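You operate a simulated robot arm through the tools that you are given. There is no shell and no other tool. Be economical: measure what you need, move in short steps, check, and stop when the job is done.

Carry out the task below with a simulated two-armed robot. There is one attempt and no reset: what you move stays moved.

Task
Take the clipboard that says "open" from the wooden packing table and put it on the shelf under the wooden packing table. Fetch the black butyl block with the latest date from the wooden packing table and set it on the shelf under the wooden packing table. Put the green tape roll on the top of the orange plate. Put the brush roller from the wooden packing table on the top of the blue plate. Take the hand brush and leave it on the shelf under the bench drawer. Take the orange wheel and leave it on top of the card block. Do these in any order. Set down upright: black butyl block, brush roller.

It is judged by the outcome, as a careful person would: the job done as asked, and still so three seconds after it is handed in. It fails if anything else is knocked over, pushed out of place, dropped, spilled or broken.

Robot
Two 7-joint arms with fingered hands on one trunk, on a base that drives. Base frame: it is fixed to the floor where the robot stands at the start and does not move with it; the origin is under the middle of the robot, x ahead of it, y to its left, z up; the surface under the hand at the start is at about z = 800. Units: mm, rad, N and s.
The left shoulder is at the start at [70, 142, 1114], the right one opposite. With the tool pointing down near the work surface each hand reaches from about 420 to 800 mm from the robot's upright axis, wherever it stands, measured 20 degrees to its own side. Places, roughly: black butyl block [750, -250, 750]; brush roller [750, -750, 750]; card block (8x8x5 cm) [-300, -7000, 1000]; clipboard [500, 250, 750]; green tape roll (10x9x5 cm) [700, -100, 800]; hand brush (12x5x5 cm) [1200, -3700, 900]; orange wheel (6x5x2 cm) [-500, -7100, 1000]; shelf under the bench drawer [1200, -3400, 500]; shelf under the wooden packing table [700, -100, 200]; top of the blue plate (29x23 cm) [1280, -4220, 840]; top of the orange plate (29x23 cm) [1280, -3900, 840]. Payload 3.6 kg a hand.
Tool frame (each hand has its own): the origin (TCP) lies between the finger pads and is the grasp point; the fingertips stand 25 mm ahead of it; z points along the fingers, y is the line along which they close. Largest opening 88 mm; the body of the gripper starts 29 mm behind the TCP. The gripper is a hand of 5 fingers: y runs from the thumb to the fingers, the wrist lies at [-13, -97, -162] in the tool frame.
Orientation is that of the tool frame in the base frame, as a unit quaternion [x, y, z, w]. With the fingers straight down and the wrist toward the robot, the tool's x, y and z point along [0, 1, 0], [1, 0, 0] and [0, 0, -1] of the base frame.

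Tools
- The arms move only by the tool nudge_tool. It takes "left_steps", "right_steps" or both (then of equal length, played together; a hand with none holds still); each is a list of rows, each an object of numbers (a shift or turn left out is 0): "x", "y", "z": the shift along the tool's x, y, z in mm; "wx", "wy", "wz": the turn, a rotation vector about the tool's x, y, z in rad. In form: [{"x": .., "y": .., "z": .., "wx": .., "wy": .., "wz": ..}, ...]. A call has 1 to 10 rows; each row shifts and turns the commanded pose from where the row before left it, along the tool's axes as they then stand. A row lasts 0.2 s, in which the tool goes at most 50 mm and 0.15 rad; a call with a longer step from one row to the next is refused whole. Where a pose cannot be reached the arm comes as near as it can. A force on the tool above 40 N (or 10 N above the force at the start of the call, whichever is more), or a blocked arm, ends the call early, and 0.2 s more pass. In this call time passes only in rows, and 0.2 s behind the last. It gives the time, the measured TCP pose, the force on the tool (base axes), the opening and the grip force at its end, in the units of the frame above (readings bear some noise), with the torque about the TCP (base axes, N m) and any sound that the robot's microphone picked up.
- Cameras (640 x 400 px; columns grow to the right, rows downward): "scene" is now at [131.2, -8.1, 1330.8]; the picture's right is [-0.11, -0.99, -0.00], its down [-0.67, 0.07, -0.74] and it looks along [0.74, -0.08, -0.67] (base axes); focal length 249 px, centre (320, 200). "left" rides on the left gripper at [-59, -79, -105] in its tool frame; the picture's right is [-0.73, -0.32, 0.61], its down [0.62, -0.68, 0.38] and it looks along [0.29, 0.66, 0.70] (tool axes); focal length 234 px, centre (320, 200). "right" rides on the right gripper at [59, -79, -105] in its tool frame; the picture's right is [-0.73, 0.32, -0.61], its down [-0.62, -0.68, 0.38] and it looks along [-0.29, 0.66, 0.70] (tool axes); focal length 234 px, centre (320, 200). There is no depth. A picture from a camera that has moved, and an enlarged one, comes with that camera's place and axes in the base frame and with its lens.
- grab_frame(camera): a new picture of that camera. The clock stands still meanwhile.
- move_column(by): slides the trunk up (or, below 0, down) by that many mm; the arms and the scene camera ride with it, the base frame stays. It gives what a move gives, with no picture.
- base_move(legs): drives the robot by 1 to 6 legs, each [ahead, left, turn to the left] in mm, mm and rad, along the robot's own axes; the way and the turn of a leg run together, so that a leg with both is an arc; at most 1500 mm and 3.142 rad a leg. The arms and the cameras ride along, it lands a little off, and it stops where it bumps. It gives what a move gives.
- move_fingers(index, middle, ring, little, thumb_bend, thumb_turn, hand): sets how far each is bent, from 0 (flat) to 1 (curled in); at 0.3 the hand is open as for a grip, at 0.7 the pads meet at the TCP. One left out holds its place. A second passes; each finger stops where it meets its share of the squeeze, and holds until it gets a number again. It is the only way to open and close the hand. It gives what a move gives, with no picture; readings hold the bend of each and the force on index, middle, ring, little, thumb and palm. thumb_turn goes from beside the hand (0) to across from the fingers (1), as for a grip.
- pan_tilt(pan, tilt): turns the head with the scene camera to pan (to the left, within 1.501 rad either way) and tilt (down, from -0.506 to 1.204), counted from straight ahead of the robot. It gives what a move gives.
- enlarge(camera, box): a new picture of the part [left, top, right, bottom] of that camera's present view, enlarged. The clock stands still meanwhile.
- hand_in(): hands the job in; it is judged then, once.

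Go step by step. Nothing tells you exact positions but the pictures and the camera data: compare them with the known pose of the tool, close in by small moves and look again before you grip or let go. The budget is 186 turns and 154 pictures, counting those below and the enlarged ones. Unless the task says otherwise, let go and move clear before handing in.

The tools are called after ">>>" as name(argument=value, ...) on one line, values as JSON. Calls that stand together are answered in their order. nudge_tool: Moves the arms, as the interface text tells. Its arguments: {"type":"object","properties":{"left_steps":{"type":"array"},"right_steps":{"type":"array"}},"required":[]} The other tools are called the same way: move_column (by) slides the trunk up or down; move_fingers (index, middle, ring, little, thumb_bend, thumb_turn, hand) moves the fingers one by one; base_move (legs) drives the base; pan_tilt (pan, tilt) turns the head that bears the scene camera; grab_frame (camera) takes a picture; enlarge (camera, box) takes an enlarged picture of a part of a camera's view; hand_in () hands the job in.

At the start:

```text
time_s: 0.0
left_eef_pos: [518.7, -18.7, 1086.1]
left_tool_rot: [0.707, 0.707, 0.0, -0.001]
left_contact_force: [-0.4, -0.1, -0.3]
left_ft_torque: [-0.01, -0.01, -0.06]
left_gripper_width: 87.6
left_grip_force: 0.1
left_shape: jaw
left_bend: [0.3, 0.3, 0.3, 0.3, 0.3, 0.98]
left_finger forces: [0.1, 0.0, 0.0, 0.1, 0.0, 0.1]
right_eef_pos: [421.8, -381.2, 1128.9]
right_tool_rot: [0.707, 0.707, 0.0, 0.0]
right_contact_force: [0.5, 0.3, -0.1]
right_ft_torque: [0.01, -0.02, 0.02]
right_gripper_width: 87.7
right_grip_force: 0.0
right_shape: jaw
right_bend: [0.3, 0.3, 0.3, 0.3, 0.3, 0.98]
right_finger forces: [0.1, 0.1, 0.1, 0.0, 0.0, 0.0]
trunk travel left (down, up): [-650.0, 290.0]
robot x, y, heading: [-0.7, 0.7, -0.002]
head pan, tilt: [-0.11, 0.735]
```

scene: 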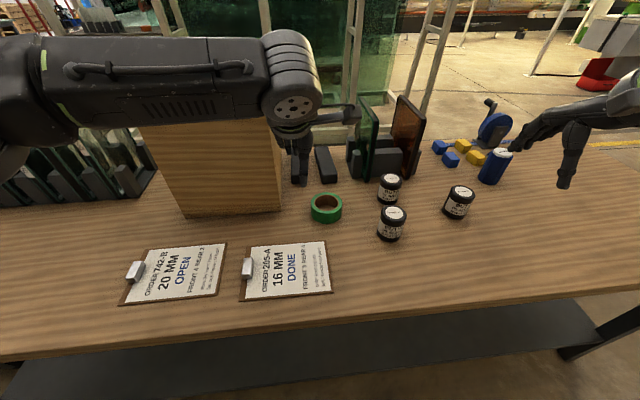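
right: 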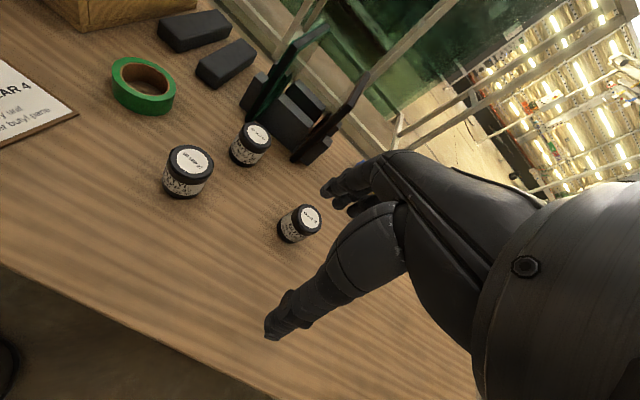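
left: 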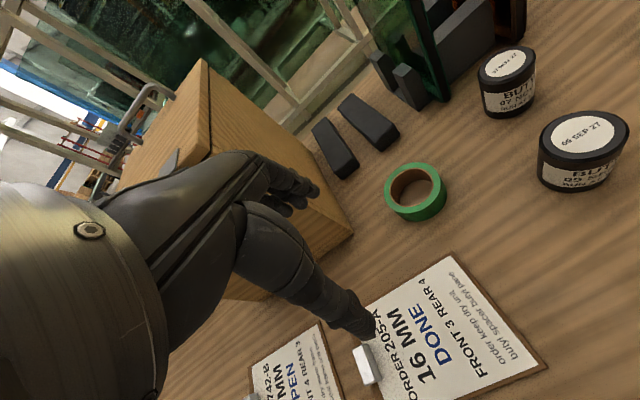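

The table shows the OPEN clipboard (left), the DONE one, three butyl pots and the green tape. I'll zoom in to read dates and find the brush roller.

>>> enlarge(camera="left", box=[460, 20, 640, 200])

>>> enlarge(camera="right", box=[150, 100, 340, 250])

>>> enlarge(camera="scene", box=[340, 80, 560, 260])

```text
2.22 times, centred on (550, 110) of left
camera zoom: at [440.5, -77.7, 1189.9], right [-0.32, -0.73, -0.61], down [-0.68, 0.62, -0.38], along [0.66, 0.29, -0.7], focal length 520 px, centre (-191, 400)
```

zoom: 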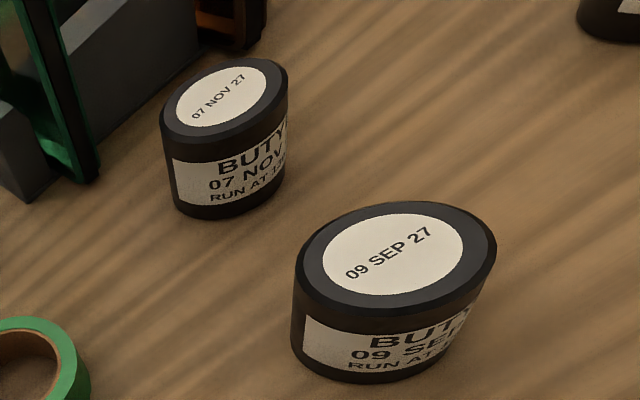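

```text
2.67 times, centred on (245, 175) of right
camera zoom: at [341.8, -322.5, 1233.7], right [0.32, -0.73, 0.61], down [-0.68, -0.62, -0.38], along [0.66, -0.29, -0.7], focal length 624 px, centre (520, 267)
```

zoom: 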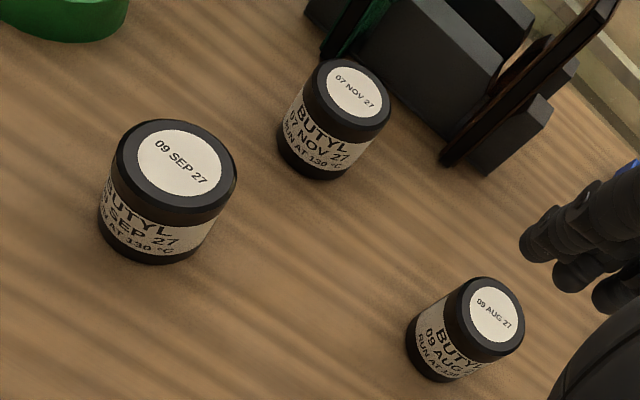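

```text
2.22 times, centred on (450, 170) of scene
camera zoom: at [131.2, -8.1, 1330.8], right [-0.11, -0.99, 0.0], down [-0.67, 0.07, -0.74], along [0.74, -0.08, -0.67], focal length 554 px, centre (31, 267)
```

zoom: 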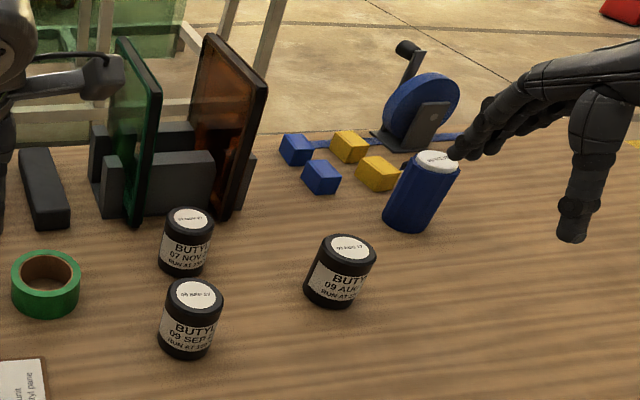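

The latest pot is 07 NOV 27 (far one, near [696,-286]). I'll look right for the brush roller, and zoom in on the clipboard clip.

>>> enlarge(camera="scene", box=[100, 220, 350, 400])

>>> pan_tilt(pan=-0.9, tilt=0.6)

>>> grab_frame(camera="scene")

```text
2.22 times, centred on (225, 310) of scene
camera zoom: at [131.2, -8.1, 1330.8], right [-0.11, -0.99, 0.0], down [-0.67, 0.07, -0.74], along [0.74, -0.08, -0.67], focal length 554 px, centre (531, -44)
```

zoom: 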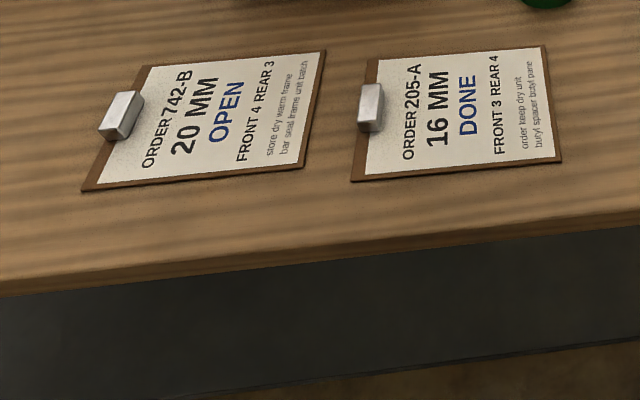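

```text
time_s: 1.1
left_eef_pos: [518.0, -18.3, 1085.3]
left_tool_rot: [0.707, 0.708, 0.0, 0.0]
left_contact_force: [0.0, -0.1, 0.0]
left_ft_torque: [0.0, -0.03, -0.01]
left_gripper_width: 87.6
left_grip_force: 0.0
left_shape: jaw
left_bend: [0.3, 0.3, 0.3, 0.3, 0.3, 0.98]
left_finger forces: [0.0, 0.0, 0.1, 0.0, 0.0, 0.0]
right_eef_pos: [420.5, -381.2, 1129.2]
right_tool_rot: [0.707, 0.707, 0.0, 0.0]
right_contact_force: [-0.3, 0.2, -0.4]
right_ft_torque: [-0.05, 0.03, 0.0]
right_gripper_width: 87.7
right_grip_force: 0.1
right_shape: jaw
right_bend: [0.3, 0.3, 0.3, 0.3, 0.3, 0.98]
right_finger forces: [0.0, 0.1, 0.1, 0.0, 0.0, 0.1]
trunk travel left (down, up): [-650.0, 290.0]
robot x, y, heading: [3.6, 3.2, -0.001]
head pan, tilt: [-0.901, 0.6]
```

```text
146 pictures are left
camera scene: at [103.2, -68.1, 1342.4], right [-0.78, -0.62, 0.0], down [-0.35, 0.44, -0.82], along [0.51, -0.65, -0.57], focal length 249 px, centre (320, 200)
```

scene: 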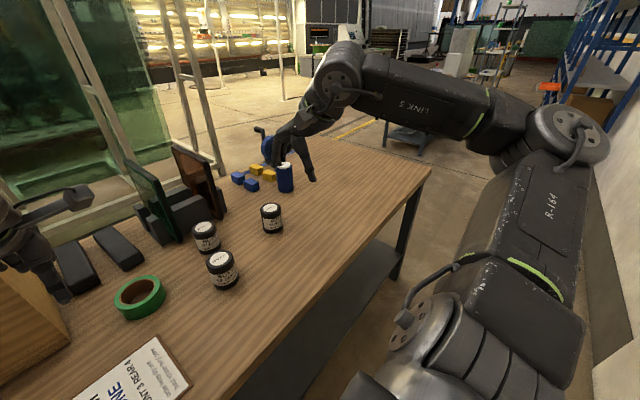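

I need a closer look at the blue objects to tell which is the brush roller.

>>> enlarge(camera="scene", box=[210, 110, 330, 210])

>>> enlarge(camera="scene", box=[240, 0, 640, 150])

```text
4.00 times, centred on (270, 160) of scene
camera zoom: at [103.2, -68.1, 1342.4], right [-0.78, -0.62, 0.0], down [-0.35, 0.44, -0.82], along [0.51, -0.65, -0.57], focal length 997 px, centre (520, 360)
```

zoom: 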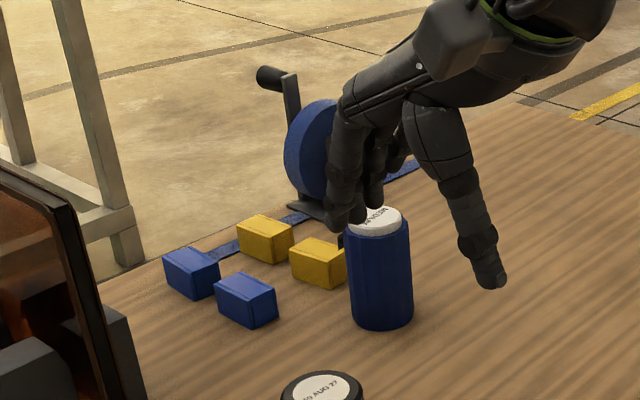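

```text
1.60 times, centred on (440, 75) of scene
camera zoom: at [103.2, -68.1, 1342.4], right [-0.78, -0.62, 0.0], down [-0.35, 0.44, -0.82], along [0.51, -0.65, -0.57], focal length 399 px, centre (128, 400)
```

zoom: 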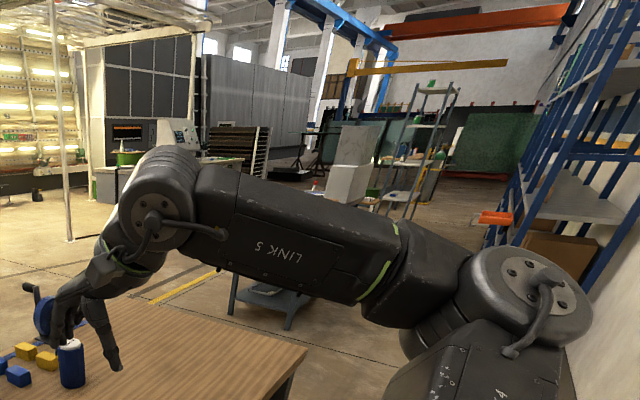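

The ribbed blue cylinder with a white label looks like the brush roller, and the target pot is at about [696,-286], top z≈886. I'll move the right hand above the pot and the left above the OPEN clip (~[491,378]).

>>> nudge_tool(right_steps=[{"x": 13, "y": 39}, {"x": 13, "y": 39}, {"x": 13, "y": 39}, {"x": 14, "y": 39}, {"x": 14, "y": 40}, {"x": 14, "y": 40}, {"x": 14, "y": 40}, {"z": 45}, {"z": 45}, {"z": 45}], left_steps=[{"x": 40, "y": -4}, {"x": 40, "y": -4}, {"x": 40, "y": -4}, {"x": 40, "y": -4}, {"x": 40, "y": -4}, {"x": 40, "y": -4}, {"x": 40, "y": -3}, {"x": 40, "z": 20}, {"x": 40, "z": 40}, {"x": 36, "z": 40}])

>>> grab_frame(camera="right")

>>> grab_frame(camera="left")

```text
refused: row 9 steps farther than a row can; nothing moved
```

```text
143 pictures are left
camera right: at [341.9, -322.5, 1233.7], right [0.32, -0.73, 0.61], down [-0.68, -0.62, -0.38], along [0.66, -0.29, -0.7], focal length 234 px, centre (320, 200)
```

right: 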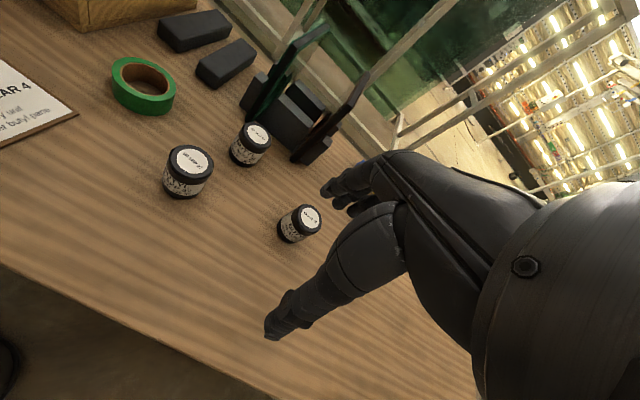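

```text
142 pictures are left
camera left: at [440.5, -77.7, 1189.9], right [-0.32, -0.73, -0.61], down [-0.68, 0.62, -0.38], along [0.66, 0.29, -0.7], focal length 234 px, centre (320, 200)
```

left: 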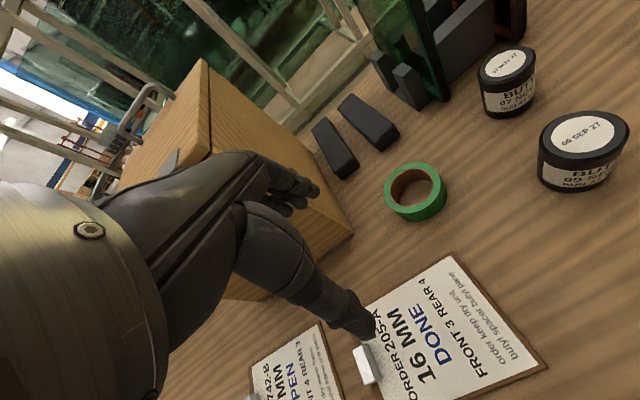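

The last combined step was too long and nothing moved. I'll resend with shorter rows.

>>> nudge_tool(right_steps=[{"x": 13, "y": 39}, {"x": 13, "y": 39}, {"x": 13, "y": 39}, {"x": 14, "y": 39}, {"x": 14, "y": 40}, {"x": 14, "y": 40}, {"x": 14, "y": 40}, {"z": 45}, {"z": 45}, {"z": 45}], left_steps=[{"x": 40, "y": -4}, {"x": 40, "y": -4}, {"x": 40, "y": -4}, {"x": 40, "y": -4}, {"x": 40, "y": -4}, {"x": 40, "y": -4}, {"x": 40, "y": -3}, {"x": 40, "z": 20}, {"x": 40, "z": 25}, {"x": 36, "z": 25}])

>>> grab_frame(camera="right")

>>> grab_frame(camera="left")

>>> pan_tilt(pan=-0.1, tilt=0.75)

>>> grab_frame(camera="scene")

```text
time_s: 3.3
left_eef_pos: [493.3, 378.8, 1013.6]
left_tool_rot: [0.707, 0.707, 0.0, 0.0]
left_contact_force: [-0.6, -0.1, 0.5]
left_ft_torque: [-0.01, 0.06, -0.01]
left_gripper_width: 87.7
left_grip_force: 0.1
left_shape: jaw
left_bend: [0.3, 0.3, 0.3, 0.3, 0.3, 0.98]
left_finger forces: [0.0, 0.1, 0.0, 0.0, 0.0, 0.0]
right_eef_pos: [697.4, -286.9, 991.6]
right_tool_rot: [0.707, 0.707, -0.001, 0.0]
right_contact_force: [1.1, -0.2, 0.7]
right_ft_torque: [-0.01, 0.0, 0.01]
right_gripper_width: 88.0
right_grip_force: 0.1
right_shape: jaw
right_bend: [0.3, 0.3, 0.3, 0.3, 0.3, 0.98]
right_finger forces: [0.1, 0.0, 0.0, 0.0, 0.1, 0.0]
trunk travel left (down, up): [-650.0, 290.0]
robot x, y, heading: [1.6, 0.7, 0.003]
head pan, tilt: [-0.901, 0.6]
```

```text
141 pictures are left
camera right: at [618.2, -228.4, 1096.7], right [0.32, -0.73, 0.61], down [-0.68, -0.62, -0.38], along [0.66, -0.29, -0.7], focal length 234 px, centre (320, 200)
```

right: 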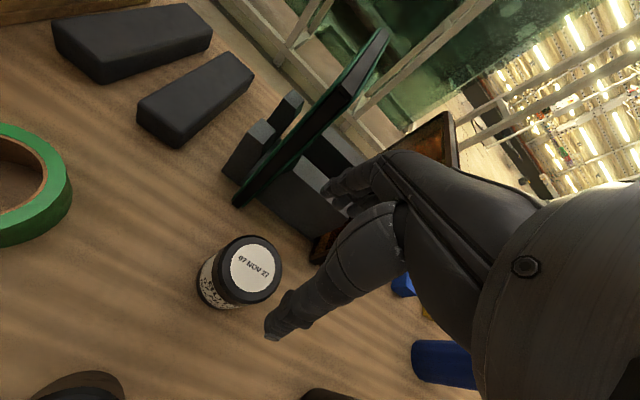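

```text
140 pictures are left
camera left: at [414.6, 318.7, 1119.3], right [-0.32, -0.73, -0.61], down [-0.68, 0.62, -0.38], along [0.66, 0.29, -0.7], focal length 234 px, centre (320, 200)
```

left: 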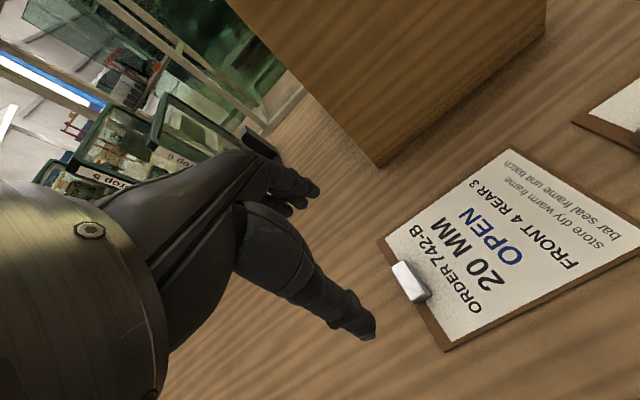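

```text
time_s: 4.5
left_eef_pos: [491.9, 377.7, 1016.6]
left_tool_rot: [0.707, 0.707, 0.0, 0.0]
left_contact_force: [-0.6, 0.2, 0.7]
left_ft_torque: [0.01, 0.05, -0.01]
left_gripper_width: 87.6
left_grip_force: 0.1
left_shape: jaw
left_bend: [0.3, 0.3, 0.3, 0.3, 0.3, 0.98]
left_finger forces: [0.1, 0.0, 0.1, 0.0, 0.0, 0.1]
right_eef_pos: [694.9, -286.8, 993.1]
right_tool_rot: [0.708, 0.707, -0.001, 0.001]
right_contact_force: [-0.6, 0.3, 0.1]
right_ft_torque: [0.03, -0.03, -0.01]
right_gripper_width: 87.8
right_grip_force: 0.1
right_shape: jaw
right_bend: [0.3, 0.3, 0.3, 0.3, 0.3, 0.98]
right_finger forces: [0.1, 0.0, 0.0, 0.1, 0.1, 0.0]
trunk travel left (down, up): [-650.0, 290.0]
robot x, y, heading: [-0.3, -0.3, 0.003]
head pan, tilt: [-0.099, 0.75]
```

```text
139 pictures are left
camera scene: at [130.7, -7.1, 1329.6], right [-0.1, -0.99, 0.0], down [-0.68, 0.07, -0.73], along [0.73, -0.07, -0.68], focal length 249 px, centre (320, 200)
```

scene: 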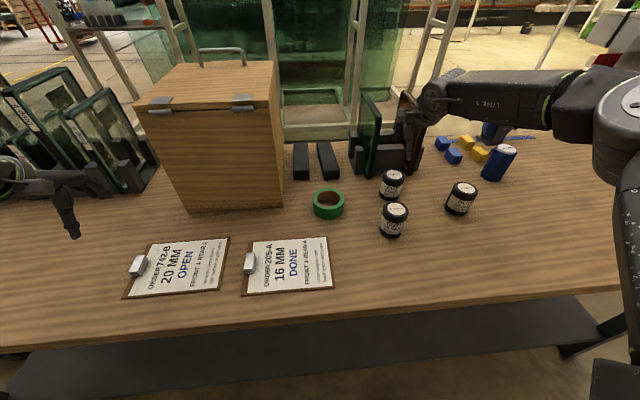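

The right hand is centred over the NOV 27 pot, so I'll lower it. The left hand sits above the clip; I'll refine that after the pot is gripped.

>>> nudge_tool(right_steps=[{"z": 40}, {"z": 40}, {"z": 30}, {"z": 15}])

>>> grab_frame(camera="right")

>>> enlarge(camera="scene", box=[330, 80, 490, 200])

>>> enlarge(camera="left", box=[280, 180, 480, 370])

```text
time_s: 5.6
left_eef_pos: [489.4, 378.8, 1016.8]
left_tool_rot: [0.707, 0.707, 0.0, 0.002]
left_contact_force: [0.8, -0.6, 0.7]
left_ft_torque: [0.02, 0.03, 0.0]
left_gripper_width: 87.8
left_grip_force: 0.1
left_shape: jaw
left_bend: [0.3, 0.3, 0.3, 0.3, 0.3, 0.98]
left_finger forces: [0.0, 0.0, 0.1, 0.1, 0.0, 0.1]
right_eef_pos: [667.8, -292.7, 897.8]
right_tool_rot: [0.706, 0.708, 0.011, 0.009]
right_contact_force: [-0.3, -2.1, 35.1]
right_ft_torque: [-0.18, -2.14, -0.11]
right_gripper_width: 87.5
right_grip_force: 0.1
right_shape: jaw
right_bend: [0.26, 0.29, 0.27, 0.3, 0.3, 0.98]
right_finger forces: [10.5, 21.4, 3.7, 0.0, 0.1, 0.1]
right hand out of reach, approached as far as the arm can: row 1, 2, 3, 4
trunk travel left (down, up): [-650.0, 290.0]
robot x, y, heading: [-0.5, -1.9, -0.002]
head pan, tilt: [-0.099, 0.75]
stopped in row 4 (right hand): the force on the tool passed its limit at 44 N (the readings are from after the stop); the commanded pose is now the measured one
```

```text
138 pictures are left
camera right: at [586.2, -234.7, 1002.5], right [0.31, -0.73, 0.61], down [-0.67, -0.62, -0.4], along [0.68, -0.29, -0.68], focal length 234 px, centre (320, 200)
```

right: 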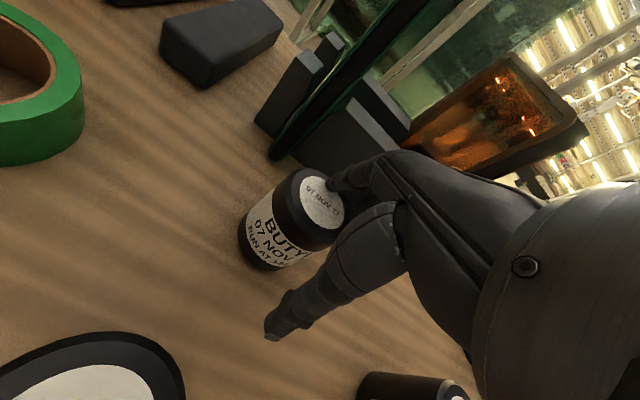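

```text
3.33 times, centred on (410, 140) of scene
camera zoom: at [126.4, -5.5, 1330.3], right [-0.1, -0.99, 0.0], down [-0.68, 0.07, -0.73], along [0.73, -0.07, -0.68], focal length 831 px, centre (20, 400)
```

zoom: 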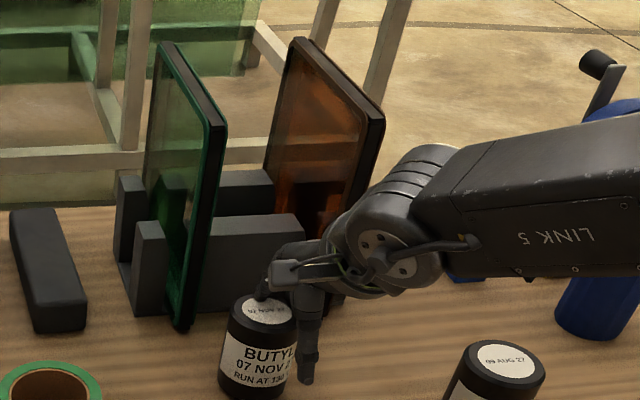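

```text
2.11 times, centred on (380, 275) of left
camera zoom: at [410.4, 319.1, 1121.3], right [-0.32, -0.73, -0.61], down [-0.68, 0.62, -0.39], along [0.66, 0.29, -0.69], focal length 493 px, centre (194, 42)
```

zoom: 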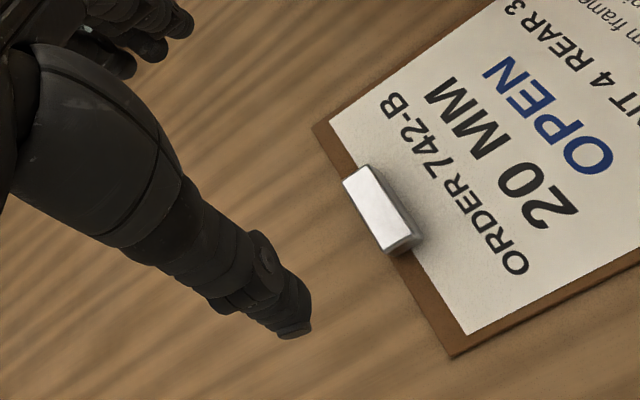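

The arm ran out of reach while descending and the fingertips pressed on the pot top; the pot still stands. I'll lift back up, re-centre, and descend using the trunk so the arm keeps its reachable posture.

>>> nudge_tool(right_steps=[{"z": -40}, {"z": -40, "y": 10}, {"z": -16, "y": 16, "x": 6}])

>>> grab_frame(camera="right")

```text
time_s: 6.4
left_eef_pos: [493.3, 377.4, 1015.2]
left_tool_rot: [0.707, 0.707, -0.001, -0.001]
left_contact_force: [-0.6, 0.2, -0.4]
left_ft_torque: [-0.01, 0.01, 0.0]
left_gripper_width: 87.7
left_grip_force: 0.2
left_shape: jaw
left_bend: [0.3, 0.3, 0.3, 0.3, 0.3, 0.98]
left_finger forces: [0.1, 0.0, 0.0, 0.0, 0.0, 0.1]
right_eef_pos: [693.0, -289.1, 985.8]
right_tool_rot: [0.706, 0.708, 0.005, 0.002]
right_contact_force: [0.7, 0.7, 0.1]
right_ft_torque: [0.01, 0.0, 0.02]
right_gripper_width: 88.0
right_grip_force: 0.1
right_shape: jaw
right_bend: [0.3, 0.3, 0.3, 0.3, 0.3, 0.98]
right_finger forces: [0.0, 0.1, 0.0, 0.0, 0.0, 0.0]
trunk travel left (down, up): [-650.0, 290.0]
robot x, y, heading: [2.9, 0.7, 0.001]
head pan, tilt: [-0.099, 0.75]
```

```text
135 pictures are left
camera right: at [612.6, -230.1, 1089.3], right [0.32, -0.73, 0.61], down [-0.68, -0.62, -0.39], along [0.66, -0.29, -0.69], focal length 234 px, centre (320, 200)
```

right: 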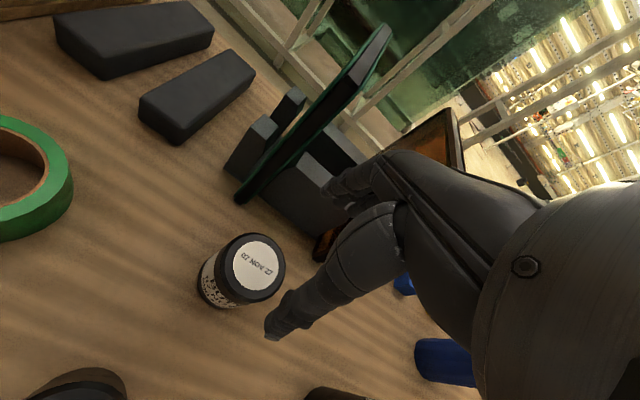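

The pot is still upright and the tool is centred over it. Lowering by trunk.

>>> move_column(by=-60)

>>> grab_frame(camera="right")

```text
time_s: 7.4
left_eef_pos: [491.8, 377.4, 955.2]
left_tool_rot: [0.707, 0.707, 0.0, 0.0]
left_contact_force: [0.3, -0.2, -0.3]
left_ft_torque: [-0.02, -0.01, -0.05]
left_gripper_width: 87.8
left_grip_force: 0.0
left_shape: jaw
left_bend: [0.3, 0.3, 0.3, 0.3, 0.3, 0.98]
left_finger forces: [0.0, 0.0, 0.0, 0.1, 0.1, 0.1]
right_eef_pos: [691.1, -288.3, 925.8]
right_tool_rot: [0.706, 0.708, 0.006, 0.002]
right_contact_force: [0.5, -0.1, -0.1]
right_ft_torque: [0.03, 0.0, -0.02]
right_gripper_width: 87.8
right_grip_force: 0.1
right_shape: jaw
right_bend: [0.3, 0.3, 0.3, 0.3, 0.3, 0.98]
right_finger forces: [0.0, 0.0, 0.0, 0.0, 0.0, 0.0]
trunk travel left (down, up): [-590.0, 350.0]
robot x, y, heading: [0.5, 3.4, -0.0]
head pan, tilt: [-0.099, 0.75]
```

```text
134 pictures are left
camera right: at [611.3, -229.9, 1030.3], right [0.32, -0.73, 0.61], down [-0.68, -0.62, -0.39], along [0.67, -0.29, -0.69], focal length 234 px, centre (320, 200)
```

right: 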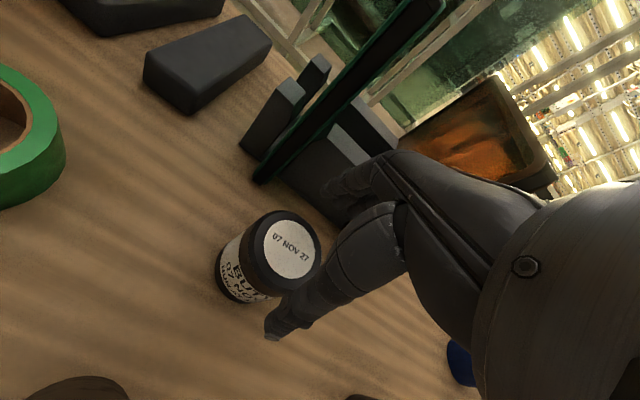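

Alignment is good (pot centre ~[693,-285]). Continuing down.

>>> move_column(by=-58)

>>> grab_frame(camera="right")

>>> grab_frame(camera="left")

```text
time_s: 8.4
left_eef_pos: [492.0, 377.7, 897.3]
left_tool_rot: [0.707, 0.707, -0.001, 0.0]
left_contact_force: [-0.2, 0.2, -0.4]
left_ft_torque: [-0.02, 0.0, 0.0]
left_gripper_width: 87.8
left_grip_force: 0.1
left_shape: jaw
left_bend: [0.3, 0.3, 0.3, 0.3, 0.3, 0.98]
left_finger forces: [0.1, 0.0, 0.0, 0.1, 0.1, 0.0]
right_eef_pos: [692.0, -287.3, 868.7]
right_tool_rot: [0.707, 0.707, 0.006, 0.004]
right_contact_force: [3.6, 0.4, 6.6]
right_ft_torque: [0.03, -0.19, -0.03]
right_gripper_width: 88.2
right_grip_force: 0.1
right_shape: jaw
right_bend: [0.28, 0.3, 0.3, 0.3, 0.3, 0.98]
right_finger forces: [6.6, 0.1, 0.0, 0.0, 0.1, 0.1]
trunk travel left (down, up): [-532.0, 408.0]
robot x, y, heading: [0.4, -2.9, 0.0]
head pan, tilt: [-0.099, 0.75]
```

```text
133 pictures are left
camera right: at [611.0, -229.5, 973.3], right [0.32, -0.73, 0.61], down [-0.68, -0.62, -0.39], along [0.67, -0.29, -0.69], focal length 234 px, centre (320, 200)
```

right: 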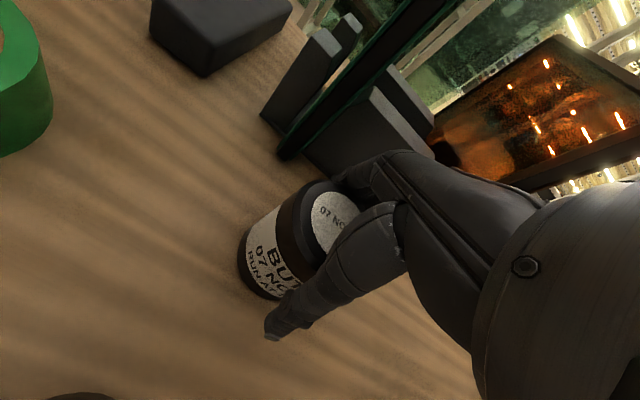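

```text
132 pictures are left
camera left: at [413.2, 318.3, 1002.1], right [-0.32, -0.73, -0.61], down [-0.68, 0.62, -0.38], along [0.66, 0.29, -0.7], focal length 234 px, centre (320, 200)
```

left: 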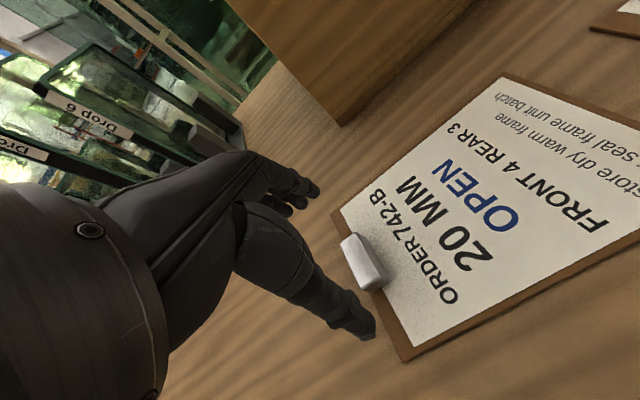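

The index tip lightly touches the pot rim. I'll raise slightly, open the fingers a bit wider, shift 5 mm forward, and lower again.

>>> move_column(by=25)

>>> move_fingers(hand="right", index=0.2, middle=0.2, ring=0.2, little=0.2)

>>> nudge_tool(right_steps=[{"y": 4, "x": 2}])

>>> move_column(by=-25)

>>> grab_frame(camera="right")

```text
time_s: 9.1
left_eef_pos: [492.5, 378.0, 922.4]
left_tool_rot: [0.707, 0.707, 0.001, 0.001]
left_contact_force: [0.4, 0.3, 0.1]
left_ft_torque: [-0.01, 0.0, 0.01]
left_gripper_width: 88.0
left_grip_force: 0.0
left_shape: jaw
left_bend: [0.3, 0.3, 0.3, 0.3, 0.3, 0.98]
left_finger forces: [0.0, 0.1, 0.1, 0.0, 0.1, 0.0]
right_eef_pos: [690.8, -288.5, 892.4]
right_tool_rot: [0.706, 0.708, 0.005, 0.002]
right_contact_force: [0.4, -0.2, -0.4]
right_ft_torque: [-0.01, 0.04, 0.0]
right_gripper_width: 88.0
right_grip_force: 0.0
right_shape: jaw
right_bend: [0.3, 0.3, 0.3, 0.3, 0.3, 0.98]
right_finger forces: [0.1, 0.0, 0.1, 0.0, 0.1, 0.1]
trunk travel left (down, up): [-557.0, 383.0]
robot x, y, heading: [-0.1, 0.3, 0.0]
head pan, tilt: [-0.099, 0.75]
```

```text
time_s: 10.1
left_eef_pos: [491.9, 377.9, 923.3]
left_tool_rot: [0.707, 0.707, 0.001, 0.0]
left_contact_force: [0.1, 0.3, 0.2]
left_ft_torque: [-0.01, 0.01, 0.0]
left_gripper_width: 87.6
left_grip_force: 0.1
left_shape: jaw
left_bend: [0.3, 0.3, 0.3, 0.3, 0.3, 0.98]
left_finger forces: [0.1, 0.0, 0.1, 0.1, 0.1, 0.1]
right_eef_pos: [691.5, -287.4, 893.5]
right_tool_rot: [0.706, 0.708, 0.006, 0.004]
right_contact_force: [0.5, 0.3, -1.1]
right_ft_torque: [-0.03, 0.02, 0.0]
right_gripper_width: 96.3
right_grip_force: 0.0
right_shape: fingers
right_bend: [0.2, 0.2, 0.2, 0.2, 0.3, 0.98]
right_finger forces: [0.1, 0.0, 0.1, 0.1, 0.1, 0.2]
trunk travel left (down, up): [-557.0, 383.0]
robot x, y, heading: [0.8, 0.4, 0.003]
head pan, tilt: [-0.099, 0.75]
```

```text
time_s: 10.5
left_eef_pos: [491.0, 376.6, 923.7]
left_tool_rot: [0.707, 0.707, 0.0, 0.0]
left_contact_force: [0.2, -0.1, 0.1]
left_ft_torque: [0.0, 0.01, 0.0]
left_gripper_width: 87.9
left_grip_force: 0.2
left_shape: jaw
left_bend: [0.3, 0.3, 0.3, 0.3, 0.3, 0.98]
left_finger forces: [0.0, 0.0, 0.0, 0.1, 0.0, 0.0]
right_eef_pos: [695.6, -286.8, 893.0]
right_tool_rot: [0.707, 0.707, 0.005, 0.002]
right_contact_force: [0.0, -0.2, 0.2]
right_ft_torque: [-0.01, 0.0, 0.0]
right_gripper_width: 96.5
right_grip_force: 0.0
right_shape: fingers
right_bend: [0.2, 0.2, 0.2, 0.2, 0.3, 0.98]
right_finger forces: [0.0, 0.0, 0.0, 0.1, 0.0, 0.1]
trunk travel left (down, up): [-557.0, 383.0]
robot x, y, heading: [0.4, -0.8, -0.002]
head pan, tilt: [-0.099, 0.75]
```

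```text
time_s: 11.2
left_eef_pos: [491.3, 377.7, 897.7]
left_tool_rot: [0.707, 0.707, 0.0, 0.0]
left_contact_force: [0.8, 0.2, 1.0]
left_ft_torque: [0.01, 0.0, -0.03]
left_gripper_width: 87.7
left_grip_force: 0.0
left_shape: jaw
left_bend: [0.3, 0.3, 0.3, 0.3, 0.3, 0.98]
left_finger forces: [0.0, 0.0, 0.0, 0.1, 0.0, 0.0]
right_eef_pos: [694.4, -287.2, 868.3]
right_tool_rot: [0.706, 0.708, 0.005, 0.004]
right_contact_force: [-0.2, -0.3, -0.3]
right_ft_torque: [0.01, -0.04, 0.0]
right_gripper_width: 97.5
right_grip_force: 0.8
right_shape: fingers
right_bend: [0.2, 0.2, 0.2, 0.2, 0.29, 0.97]
right_finger forces: [0.1, 0.1, 0.1, 0.0, 1.0, 0.0]
trunk travel left (down, up): [-532.0, 408.0]
robot x, y, heading: [1.1, 1.5, -0.0]
head pan, tilt: [-0.099, 0.75]
```

```text
131 pictures are left
camera right: at [614.9, -228.4, 972.7], right [0.32, -0.73, 0.61], down [-0.68, -0.62, -0.39], along [0.67, -0.29, -0.69], focal length 234 px, centre (320, 200)
```

right: 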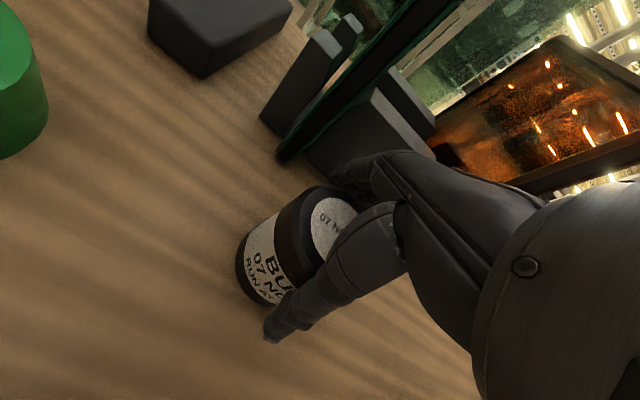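

Fingers straddle the pot. Closing the right hand.

>>> move_fingers(hand="right", index=0.65, middle=0.65, ring=0.65, little=0.65, thumb_bend=0.65)

>>> grab_frame(camera="right")

```text
time_s: 12.2
left_eef_pos: [491.0, 376.8, 897.3]
left_tool_rot: [0.707, 0.707, 0.0, 0.0]
left_contact_force: [0.0, -1.0, 0.4]
left_ft_torque: [0.0, 0.04, 0.03]
left_gripper_width: 87.8
left_grip_force: 0.0
left_shape: jaw
left_bend: [0.3, 0.3, 0.3, 0.3, 0.3, 0.98]
left_finger forces: [0.0, 0.0, 0.0, 0.0, 0.0, 0.0]
right_eef_pos: [694.5, -286.7, 869.4]
right_tool_rot: [0.707, 0.708, 0.006, 0.004]
right_contact_force: [3.4, -0.6, 7.5]
right_ft_torque: [-0.04, -0.56, -0.02]
right_gripper_width: 59.3
right_grip_force: 32.3
right_shape: fingers
right_bend: [0.35, 0.49, 0.55, 0.65, 0.52, 0.95]
right_finger forces: [17.3, 9.2, 5.6, 0.0, 31.7, 0.0]
trunk travel left (down, up): [-532.0, 408.0]
robot x, y, heading: [-3.0, 1.9, 0.004]
head pan, tilt: [-0.099, 0.75]
```

```text
130 pictures are left
camera right: at [614.9, -227.9, 973.5], right [0.32, -0.73, 0.61], down [-0.68, -0.62, -0.39], along [0.67, -0.29, -0.69], focal length 234 px, centre (320, 200)
```

right: 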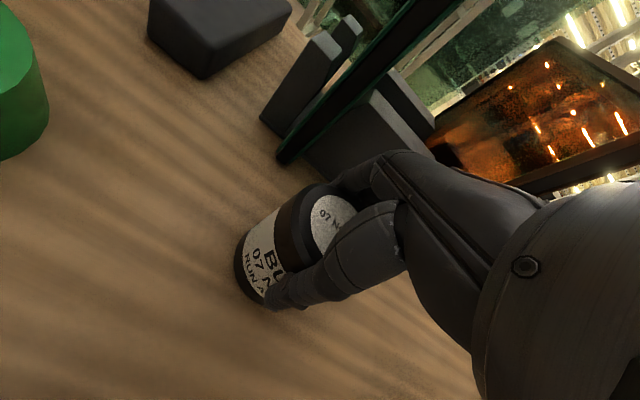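

Pot gripped at 32 N. Now lowering the left hand onto the clip of the OPEN clipboard.

>>> nudge_tool(left_steps=[{"z": 20}, {"z": 15}, {"z": 8}, {"z": 5}])

>>> grab_frame(camera="left")

>>> enlarge(camera="scene", box=[40, 180, 240, 310])

```text
time_s: 13.2
left_eef_pos: [492.0, 376.8, 850.3]
left_tool_rot: [0.707, 0.707, 0.0, 0.001]
left_contact_force: [-0.6, -0.3, -0.9]
left_ft_torque: [-0.02, -0.04, 0.0]
left_gripper_width: 87.4
left_grip_force: 0.2
left_shape: jaw
left_bend: [0.3, 0.3, 0.3, 0.3, 0.3, 0.98]
left_finger forces: [0.0, 0.0, 0.0, 0.1, 0.2, 0.0]
right_eef_pos: [694.0, -286.3, 868.1]
right_tool_rot: [0.706, 0.708, 0.005, 0.003]
right_contact_force: [4.1, -0.1, 9.2]
right_ft_torque: [-0.07, -0.62, -0.01]
right_gripper_width: 59.3
right_grip_force: 32.6
right_shape: fingers
right_bend: [0.35, 0.49, 0.55, 0.65, 0.52, 0.95]
right_finger forces: [17.8, 9.4, 5.7, 0.1, 31.8, 0.1]
trunk travel left (down, up): [-532.0, 408.0]
robot x, y, heading: [3.0, -2.3, -0.001]
head pan, tilt: [-0.099, 0.75]
```

```text
129 pictures are left
camera left: at [413.3, 318.6, 954.2], right [-0.32, -0.73, -0.61], down [-0.68, 0.62, -0.38], along [0.66, 0.29, -0.7], focal length 234 px, centre (320, 200)
```

left: 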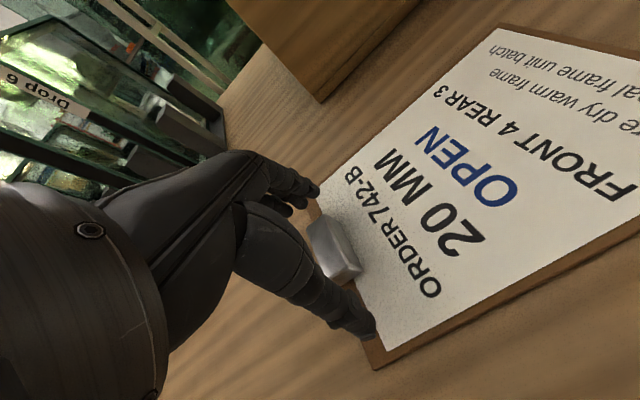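

```text
3.08 times, centred on (140, 245) of scene
camera zoom: at [129.5, -6.4, 1211.7], right [-0.1, -0.99, 0.0], down [-0.68, 0.07, -0.73], along [0.73, -0.07, -0.68], focal length 767 px, centre (874, 62)
```

zoom: 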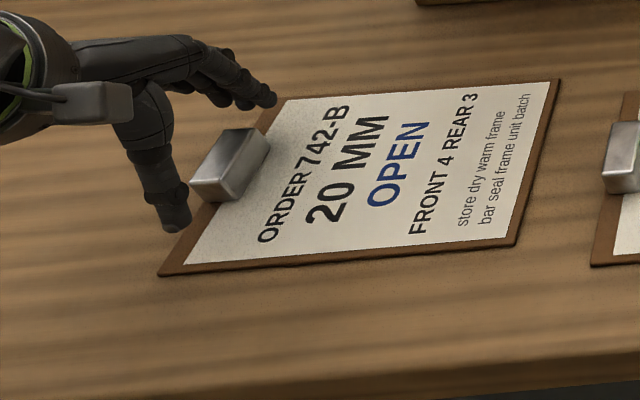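

The clip is about 6 mm toward -y of the hand; I'll correct, lower a bit more, then close the left hand.

>>> nudge_tool(left_steps=[{"x": -7, "y": -4}, {"z": 5}, {"z": 4}])

>>> move_fingers(hand="left", index=0.7, middle=0.7, ring=0.5, little=0.4, thumb_bend=0.7)

>>> grab_frame(camera="left")

>>> enlarge(camera="scene", box=[40, 180, 240, 310])

```text
time_s: 14.0
left_eef_pos: [487.0, 369.6, 842.1]
left_tool_rot: [0.707, 0.707, 0.0, 0.001]
left_contact_force: [0.8, -0.7, 0.2]
left_ft_torque: [-0.01, 0.02, -0.01]
left_gripper_width: 87.8
left_grip_force: 0.1
left_shape: jaw
left_bend: [0.3, 0.3, 0.3, 0.3, 0.3, 0.98]
left_finger forces: [0.0, 0.1, 0.0, 0.1, 0.0, 0.0]
right_eef_pos: [695.1, -286.1, 869.9]
right_tool_rot: [0.706, 0.708, 0.005, 0.003]
right_contact_force: [4.0, -1.3, 9.1]
right_ft_torque: [-0.06, -0.59, 0.04]
right_gripper_width: 59.1
right_grip_force: 32.3
right_shape: fingers
right_bend: [0.35, 0.49, 0.55, 0.65, 0.52, 0.95]
right_finger forces: [17.8, 9.4, 5.6, 0.0, 31.8, 0.0]
trunk travel left (down, up): [-532.0, 408.0]
robot x, y, heading: [2.2, -2.6, 0.003]
head pan, tilt: [-0.099, 0.75]
```

```text
time_s: 15.0
left_eef_pos: [487.1, 369.2, 839.7]
left_tool_rot: [0.707, 0.707, 0.0, 0.001]
left_contact_force: [0.0, 0.1, 0.5]
left_ft_torque: [0.02, 0.01, 0.03]
left_gripper_width: 0.2
left_grip_force: 0.2
left_shape: fingers
left_bend: [0.7, 0.7, 0.5, 0.4, 0.7, 0.97]
left_finger forces: [0.0, 0.2, 0.1, 0.1, 0.1, 0.0]
right_eef_pos: [694.6, -285.9, 869.8]
right_tool_rot: [0.706, 0.708, 0.004, 0.004]
right_contact_force: [3.5, -0.8, 9.6]
right_ft_torque: [-0.06, -0.61, 0.03]
right_gripper_width: 59.1
right_grip_force: 32.7
right_shape: fingers
right_bend: [0.35, 0.49, 0.55, 0.65, 0.52, 0.95]
right_finger forces: [17.8, 9.4, 5.6, 0.0, 31.8, 0.0]
trunk travel left (down, up): [-532.0, 408.0]
robot x, y, heading: [0.7, 2.8, -0.001]
head pan, tilt: [-0.099, 0.75]
```

```text
127 pictures are left
camera left: at [408.8, 311.3, 945.1], right [-0.32, -0.73, -0.61], down [-0.68, 0.62, -0.38], along [0.66, 0.29, -0.7], focal length 234 px, centre (320, 200)
```

left: 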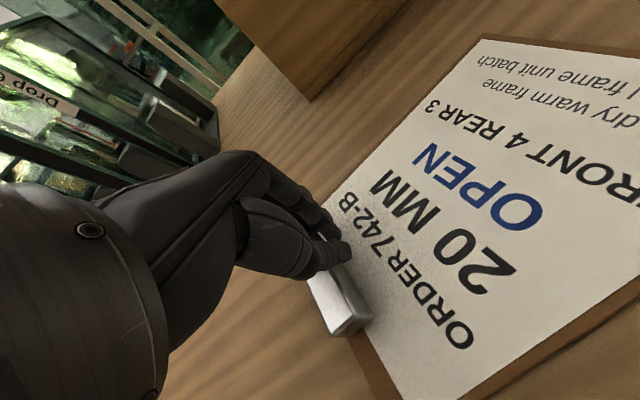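

```text
3.08 times, centred on (140, 245) of scene
camera zoom: at [129.4, -6.4, 1211.7], right [-0.1, -0.99, 0.0], down [-0.68, 0.07, -0.73], along [0.73, -0.07, -0.68], focal length 767 px, centre (874, 62)
```

zoom: 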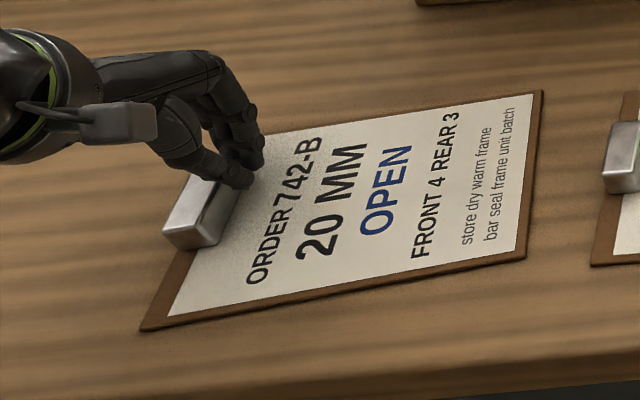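

The pinch missed and pulled the board ~35 mm toward me, still flat on the table. New plan: press on the board, slide it partly over the table edge, then pinch it by the edge. Left hand up and over the board's right part.

>>> nudge_tool(left_steps=[{"z": -20}, {"z": -20}, {"x": -35, "y": -8}, {"x": -35, "y": -8}, {"x": -35, "y": -8}, {"x": -34, "y": -8}])

>>> move_fingers(hand="left", ring=0.7, little=0.7)

>>> nudge_tool(left_steps=[{"z": 20}, {"z": 15}, {"z": 6}, {"z": 4}])

>>> grab_frame(camera="left")

>>> grab_frame(camera="scene")

```text
time_s: 16.4
left_eef_pos: [454.9, 230.6, 881.3]
left_tool_rot: [0.707, 0.707, 0.001, 0.0]
left_contact_force: [0.0, 0.4, 0.1]
left_ft_torque: [0.0, -0.01, -0.01]
left_gripper_width: 0.0
left_grip_force: 0.1
left_shape: fingers
left_bend: [0.7, 0.7, 0.5, 0.4, 0.7, 0.97]
left_finger forces: [0.0, 0.1, 0.1, 0.1, 0.0, 0.1]
right_eef_pos: [694.1, -286.7, 870.0]
right_tool_rot: [0.707, 0.707, 0.006, 0.003]
right_contact_force: [4.0, 0.4, 8.3]
right_ft_torque: [-0.07, -0.57, 0.04]
right_gripper_width: 59.3
right_grip_force: 31.3
right_shape: fingers
right_bend: [0.35, 0.49, 0.55, 0.65, 0.52, 0.95]
right_finger forces: [17.6, 9.2, 5.5, 0.0, 31.2, 0.0]
trunk travel left (down, up): [-532.0, 408.0]
robot x, y, heading: [1.8, -5.9, 0.002]
head pan, tilt: [-0.099, 0.75]
```

```text
time_s: 17.4
left_eef_pos: [456.5, 231.3, 881.1]
left_tool_rot: [0.707, 0.707, 0.001, 0.001]
left_contact_force: [0.4, 0.2, 0.0]
left_ft_torque: [0.01, -0.02, 0.01]
left_gripper_width: 0.1
left_grip_force: 0.1
left_shape: fingers
left_bend: [0.7, 0.7, 0.7, 0.7, 0.7, 0.97]
left_finger forces: [0.1, 0.0, 0.1, 0.1, 0.0, 0.1]
right_eef_pos: [694.1, -285.3, 869.2]
right_tool_rot: [0.707, 0.707, 0.005, 0.004]
right_contact_force: [3.1, -0.9, 8.9]
right_ft_torque: [-0.08, -0.55, 0.01]
right_gripper_width: 59.1
right_grip_force: 31.2
right_shape: fingers
right_bend: [0.35, 0.49, 0.55, 0.65, 0.52, 0.95]
right_finger forces: [17.1, 9.0, 5.6, 0.0, 31.3, 0.0]
trunk travel left (down, up): [-532.0, 408.0]
robot x, y, heading: [3.1, 2.4, 0.003]
head pan, tilt: [-0.099, 0.75]
```

```text
time_s: 18.4
left_eef_pos: [455.1, 232.8, 836.1]
left_tool_rot: [0.707, 0.707, 0.001, 0.0]
left_contact_force: [-1.2, -0.6, -0.7]
left_ft_torque: [0.01, 0.01, 0.01]
left_gripper_width: 0.2
left_grip_force: 0.0
left_shape: fingers
left_bend: [0.7, 0.7, 0.7, 0.7, 0.7, 0.97]
left_finger forces: [0.0, 0.0, 0.0, 0.0, 0.0, 0.0]
right_eef_pos: [694.8, -285.7, 869.0]
right_tool_rot: [0.706, 0.708, 0.005, 0.003]
right_contact_force: [1.7, -0.2, 9.1]
right_ft_torque: [-0.08, -0.49, 0.01]
right_gripper_width: 59.3
right_grip_force: 31.4
right_shape: fingers
right_bend: [0.35, 0.49, 0.55, 0.65, 0.52, 0.95]
right_finger forces: [17.0, 9.0, 5.5, 0.0, 31.3, 0.0]
trunk travel left (down, up): [-532.0, 408.0]
robot x, y, heading: [1.8, 0.7, 0.0]
head pan, tilt: [-0.099, 0.75]
```

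```text
125 pictures are left
camera left: at [376.8, 172.5, 940.7], right [-0.32, -0.73, -0.61], down [-0.68, 0.62, -0.38], along [0.66, 0.29, -0.7], focal length 234 px, centre (320, 200)
```

left: 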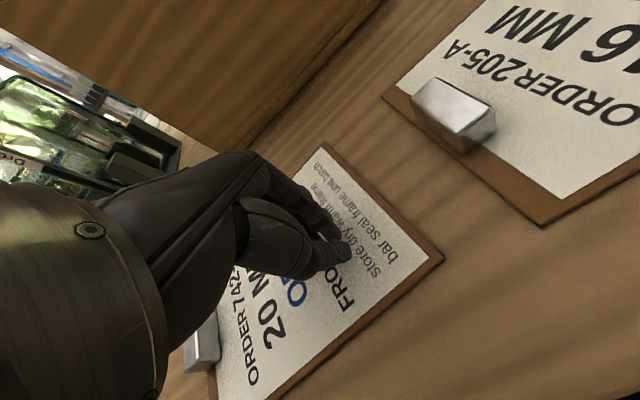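

```text
124 pictures are left
camera scene: at [129.3, -6.4, 1211.7], right [-0.1, -0.99, 0.0], down [-0.68, 0.07, -0.73], along [0.73, -0.07, -0.68], focal length 249 px, centre (320, 200)
```

scene: 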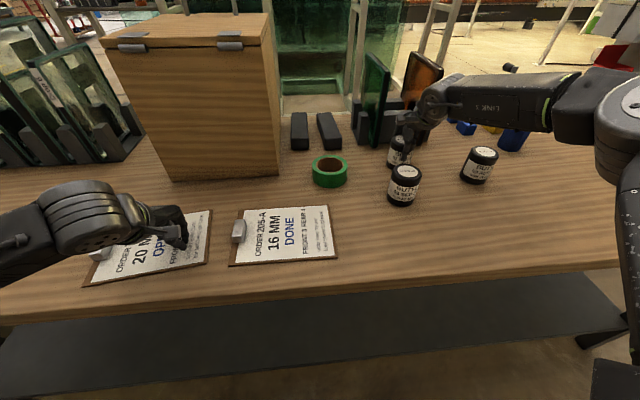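

No contact yet; pressing down gently in small steps.

>>> nudge_tool(left_steps=[{"z": 4}, {"z": 4}, {"z": 3}])

```text
time_s: 19.2
left_eef_pos: [455.4, 230.0, 828.5]
left_tool_rot: [0.706, 0.708, 0.003, 0.004]
left_contact_force: [-1.8, 3.3, 37.2]
left_ft_torque: [-0.19, 0.29, -0.01]
left_gripper_width: 0.1
left_grip_force: 19.3
left_shape: fingers
left_bend: [0.7, 0.7, 0.7, 0.7, 0.7, 0.98]
left_finger forces: [7.8, 1.0, 0.1, 0.1, 29.2, 0.0]
right_eef_pos: [691.6, -287.0, 870.8]
right_tool_rot: [0.707, 0.707, 0.005, 0.003]
right_contact_force: [1.4, 0.0, -0.1]
right_ft_torque: [-0.03, -0.16, 0.05]
right_gripper_width: 59.1
right_grip_force: 30.1
right_shape: fingers
right_bend: [0.36, 0.5, 0.56, 0.65, 0.52, 0.95]
right_finger forces: [15.6, 8.5, 5.1, 0.0, 31.0, 0.0]
trunk travel left (down, up): [-532.0, 408.0]
robot x, y, heading: [-0.2, -0.7, -0.0]
head pan, tilt: [-0.099, 0.75]
```

Firm contact at 37 N. I'll ease off slightly and drag toward the edge.

>>> nudge_tool(left_steps=[{"z": -1.5}, {"y": -10}, {"y": -15}, {"y": -15}, {"y": -15}])

>>> grab_frame(camera="scene")

```text
time_s: 19.9
left_eef_pos: [444.1, 231.4, 830.4]
left_tool_rot: [0.706, 0.708, 0.005, 0.007]
left_contact_force: [-2.2, -2.0, 10.3]
left_ft_torque: [-0.12, 0.12, -0.01]
left_gripper_width: 0.4
left_grip_force: 4.7
left_shape: fingers
left_bend: [0.7, 0.7, 0.7, 0.7, 0.7, 0.97]
left_finger forces: [0.0, 0.0, 0.1, 0.1, 9.8, 0.0]
right_eef_pos: [694.1, -286.5, 870.3]
right_tool_rot: [0.707, 0.707, 0.007, 0.005]
right_contact_force: [-2.6, -1.3, 5.2]
right_ft_torque: [-0.09, -0.13, -0.02]
right_gripper_width: 58.8
right_grip_force: 30.9
right_shape: fingers
right_bend: [0.37, 0.51, 0.57, 0.65, 0.52, 0.94]
right_finger forces: [14.5, 8.4, 5.8, 0.0, 31.9, 0.0]
trunk travel left (down, up): [-532.0, 408.0]
robot x, y, heading: [0.3, 1.2, -0.0]
head pan, tilt: [-0.099, 0.75]
stopped in row 3 (left hand): the force on the tool passed its limit at 51 N (the readings are from after the stop); the commanded pose is now the measured one
```

```text
123 pictures are left
camera scene: at [128.1, -6.3, 1211.3], right [-0.1, -0.99, 0.0], down [-0.68, 0.07, -0.73], along [0.73, -0.07, -0.68], focal length 249 px, centre (320, 200)
```

scene: 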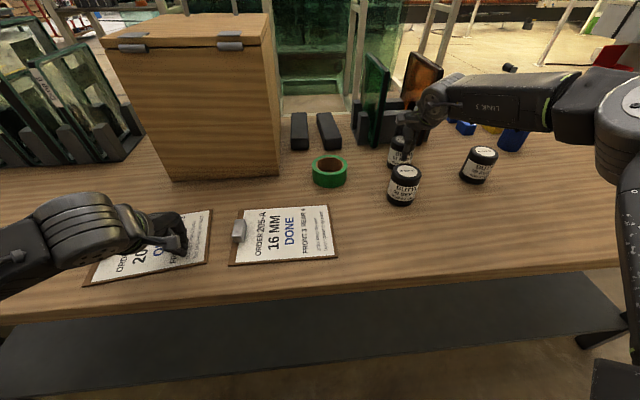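

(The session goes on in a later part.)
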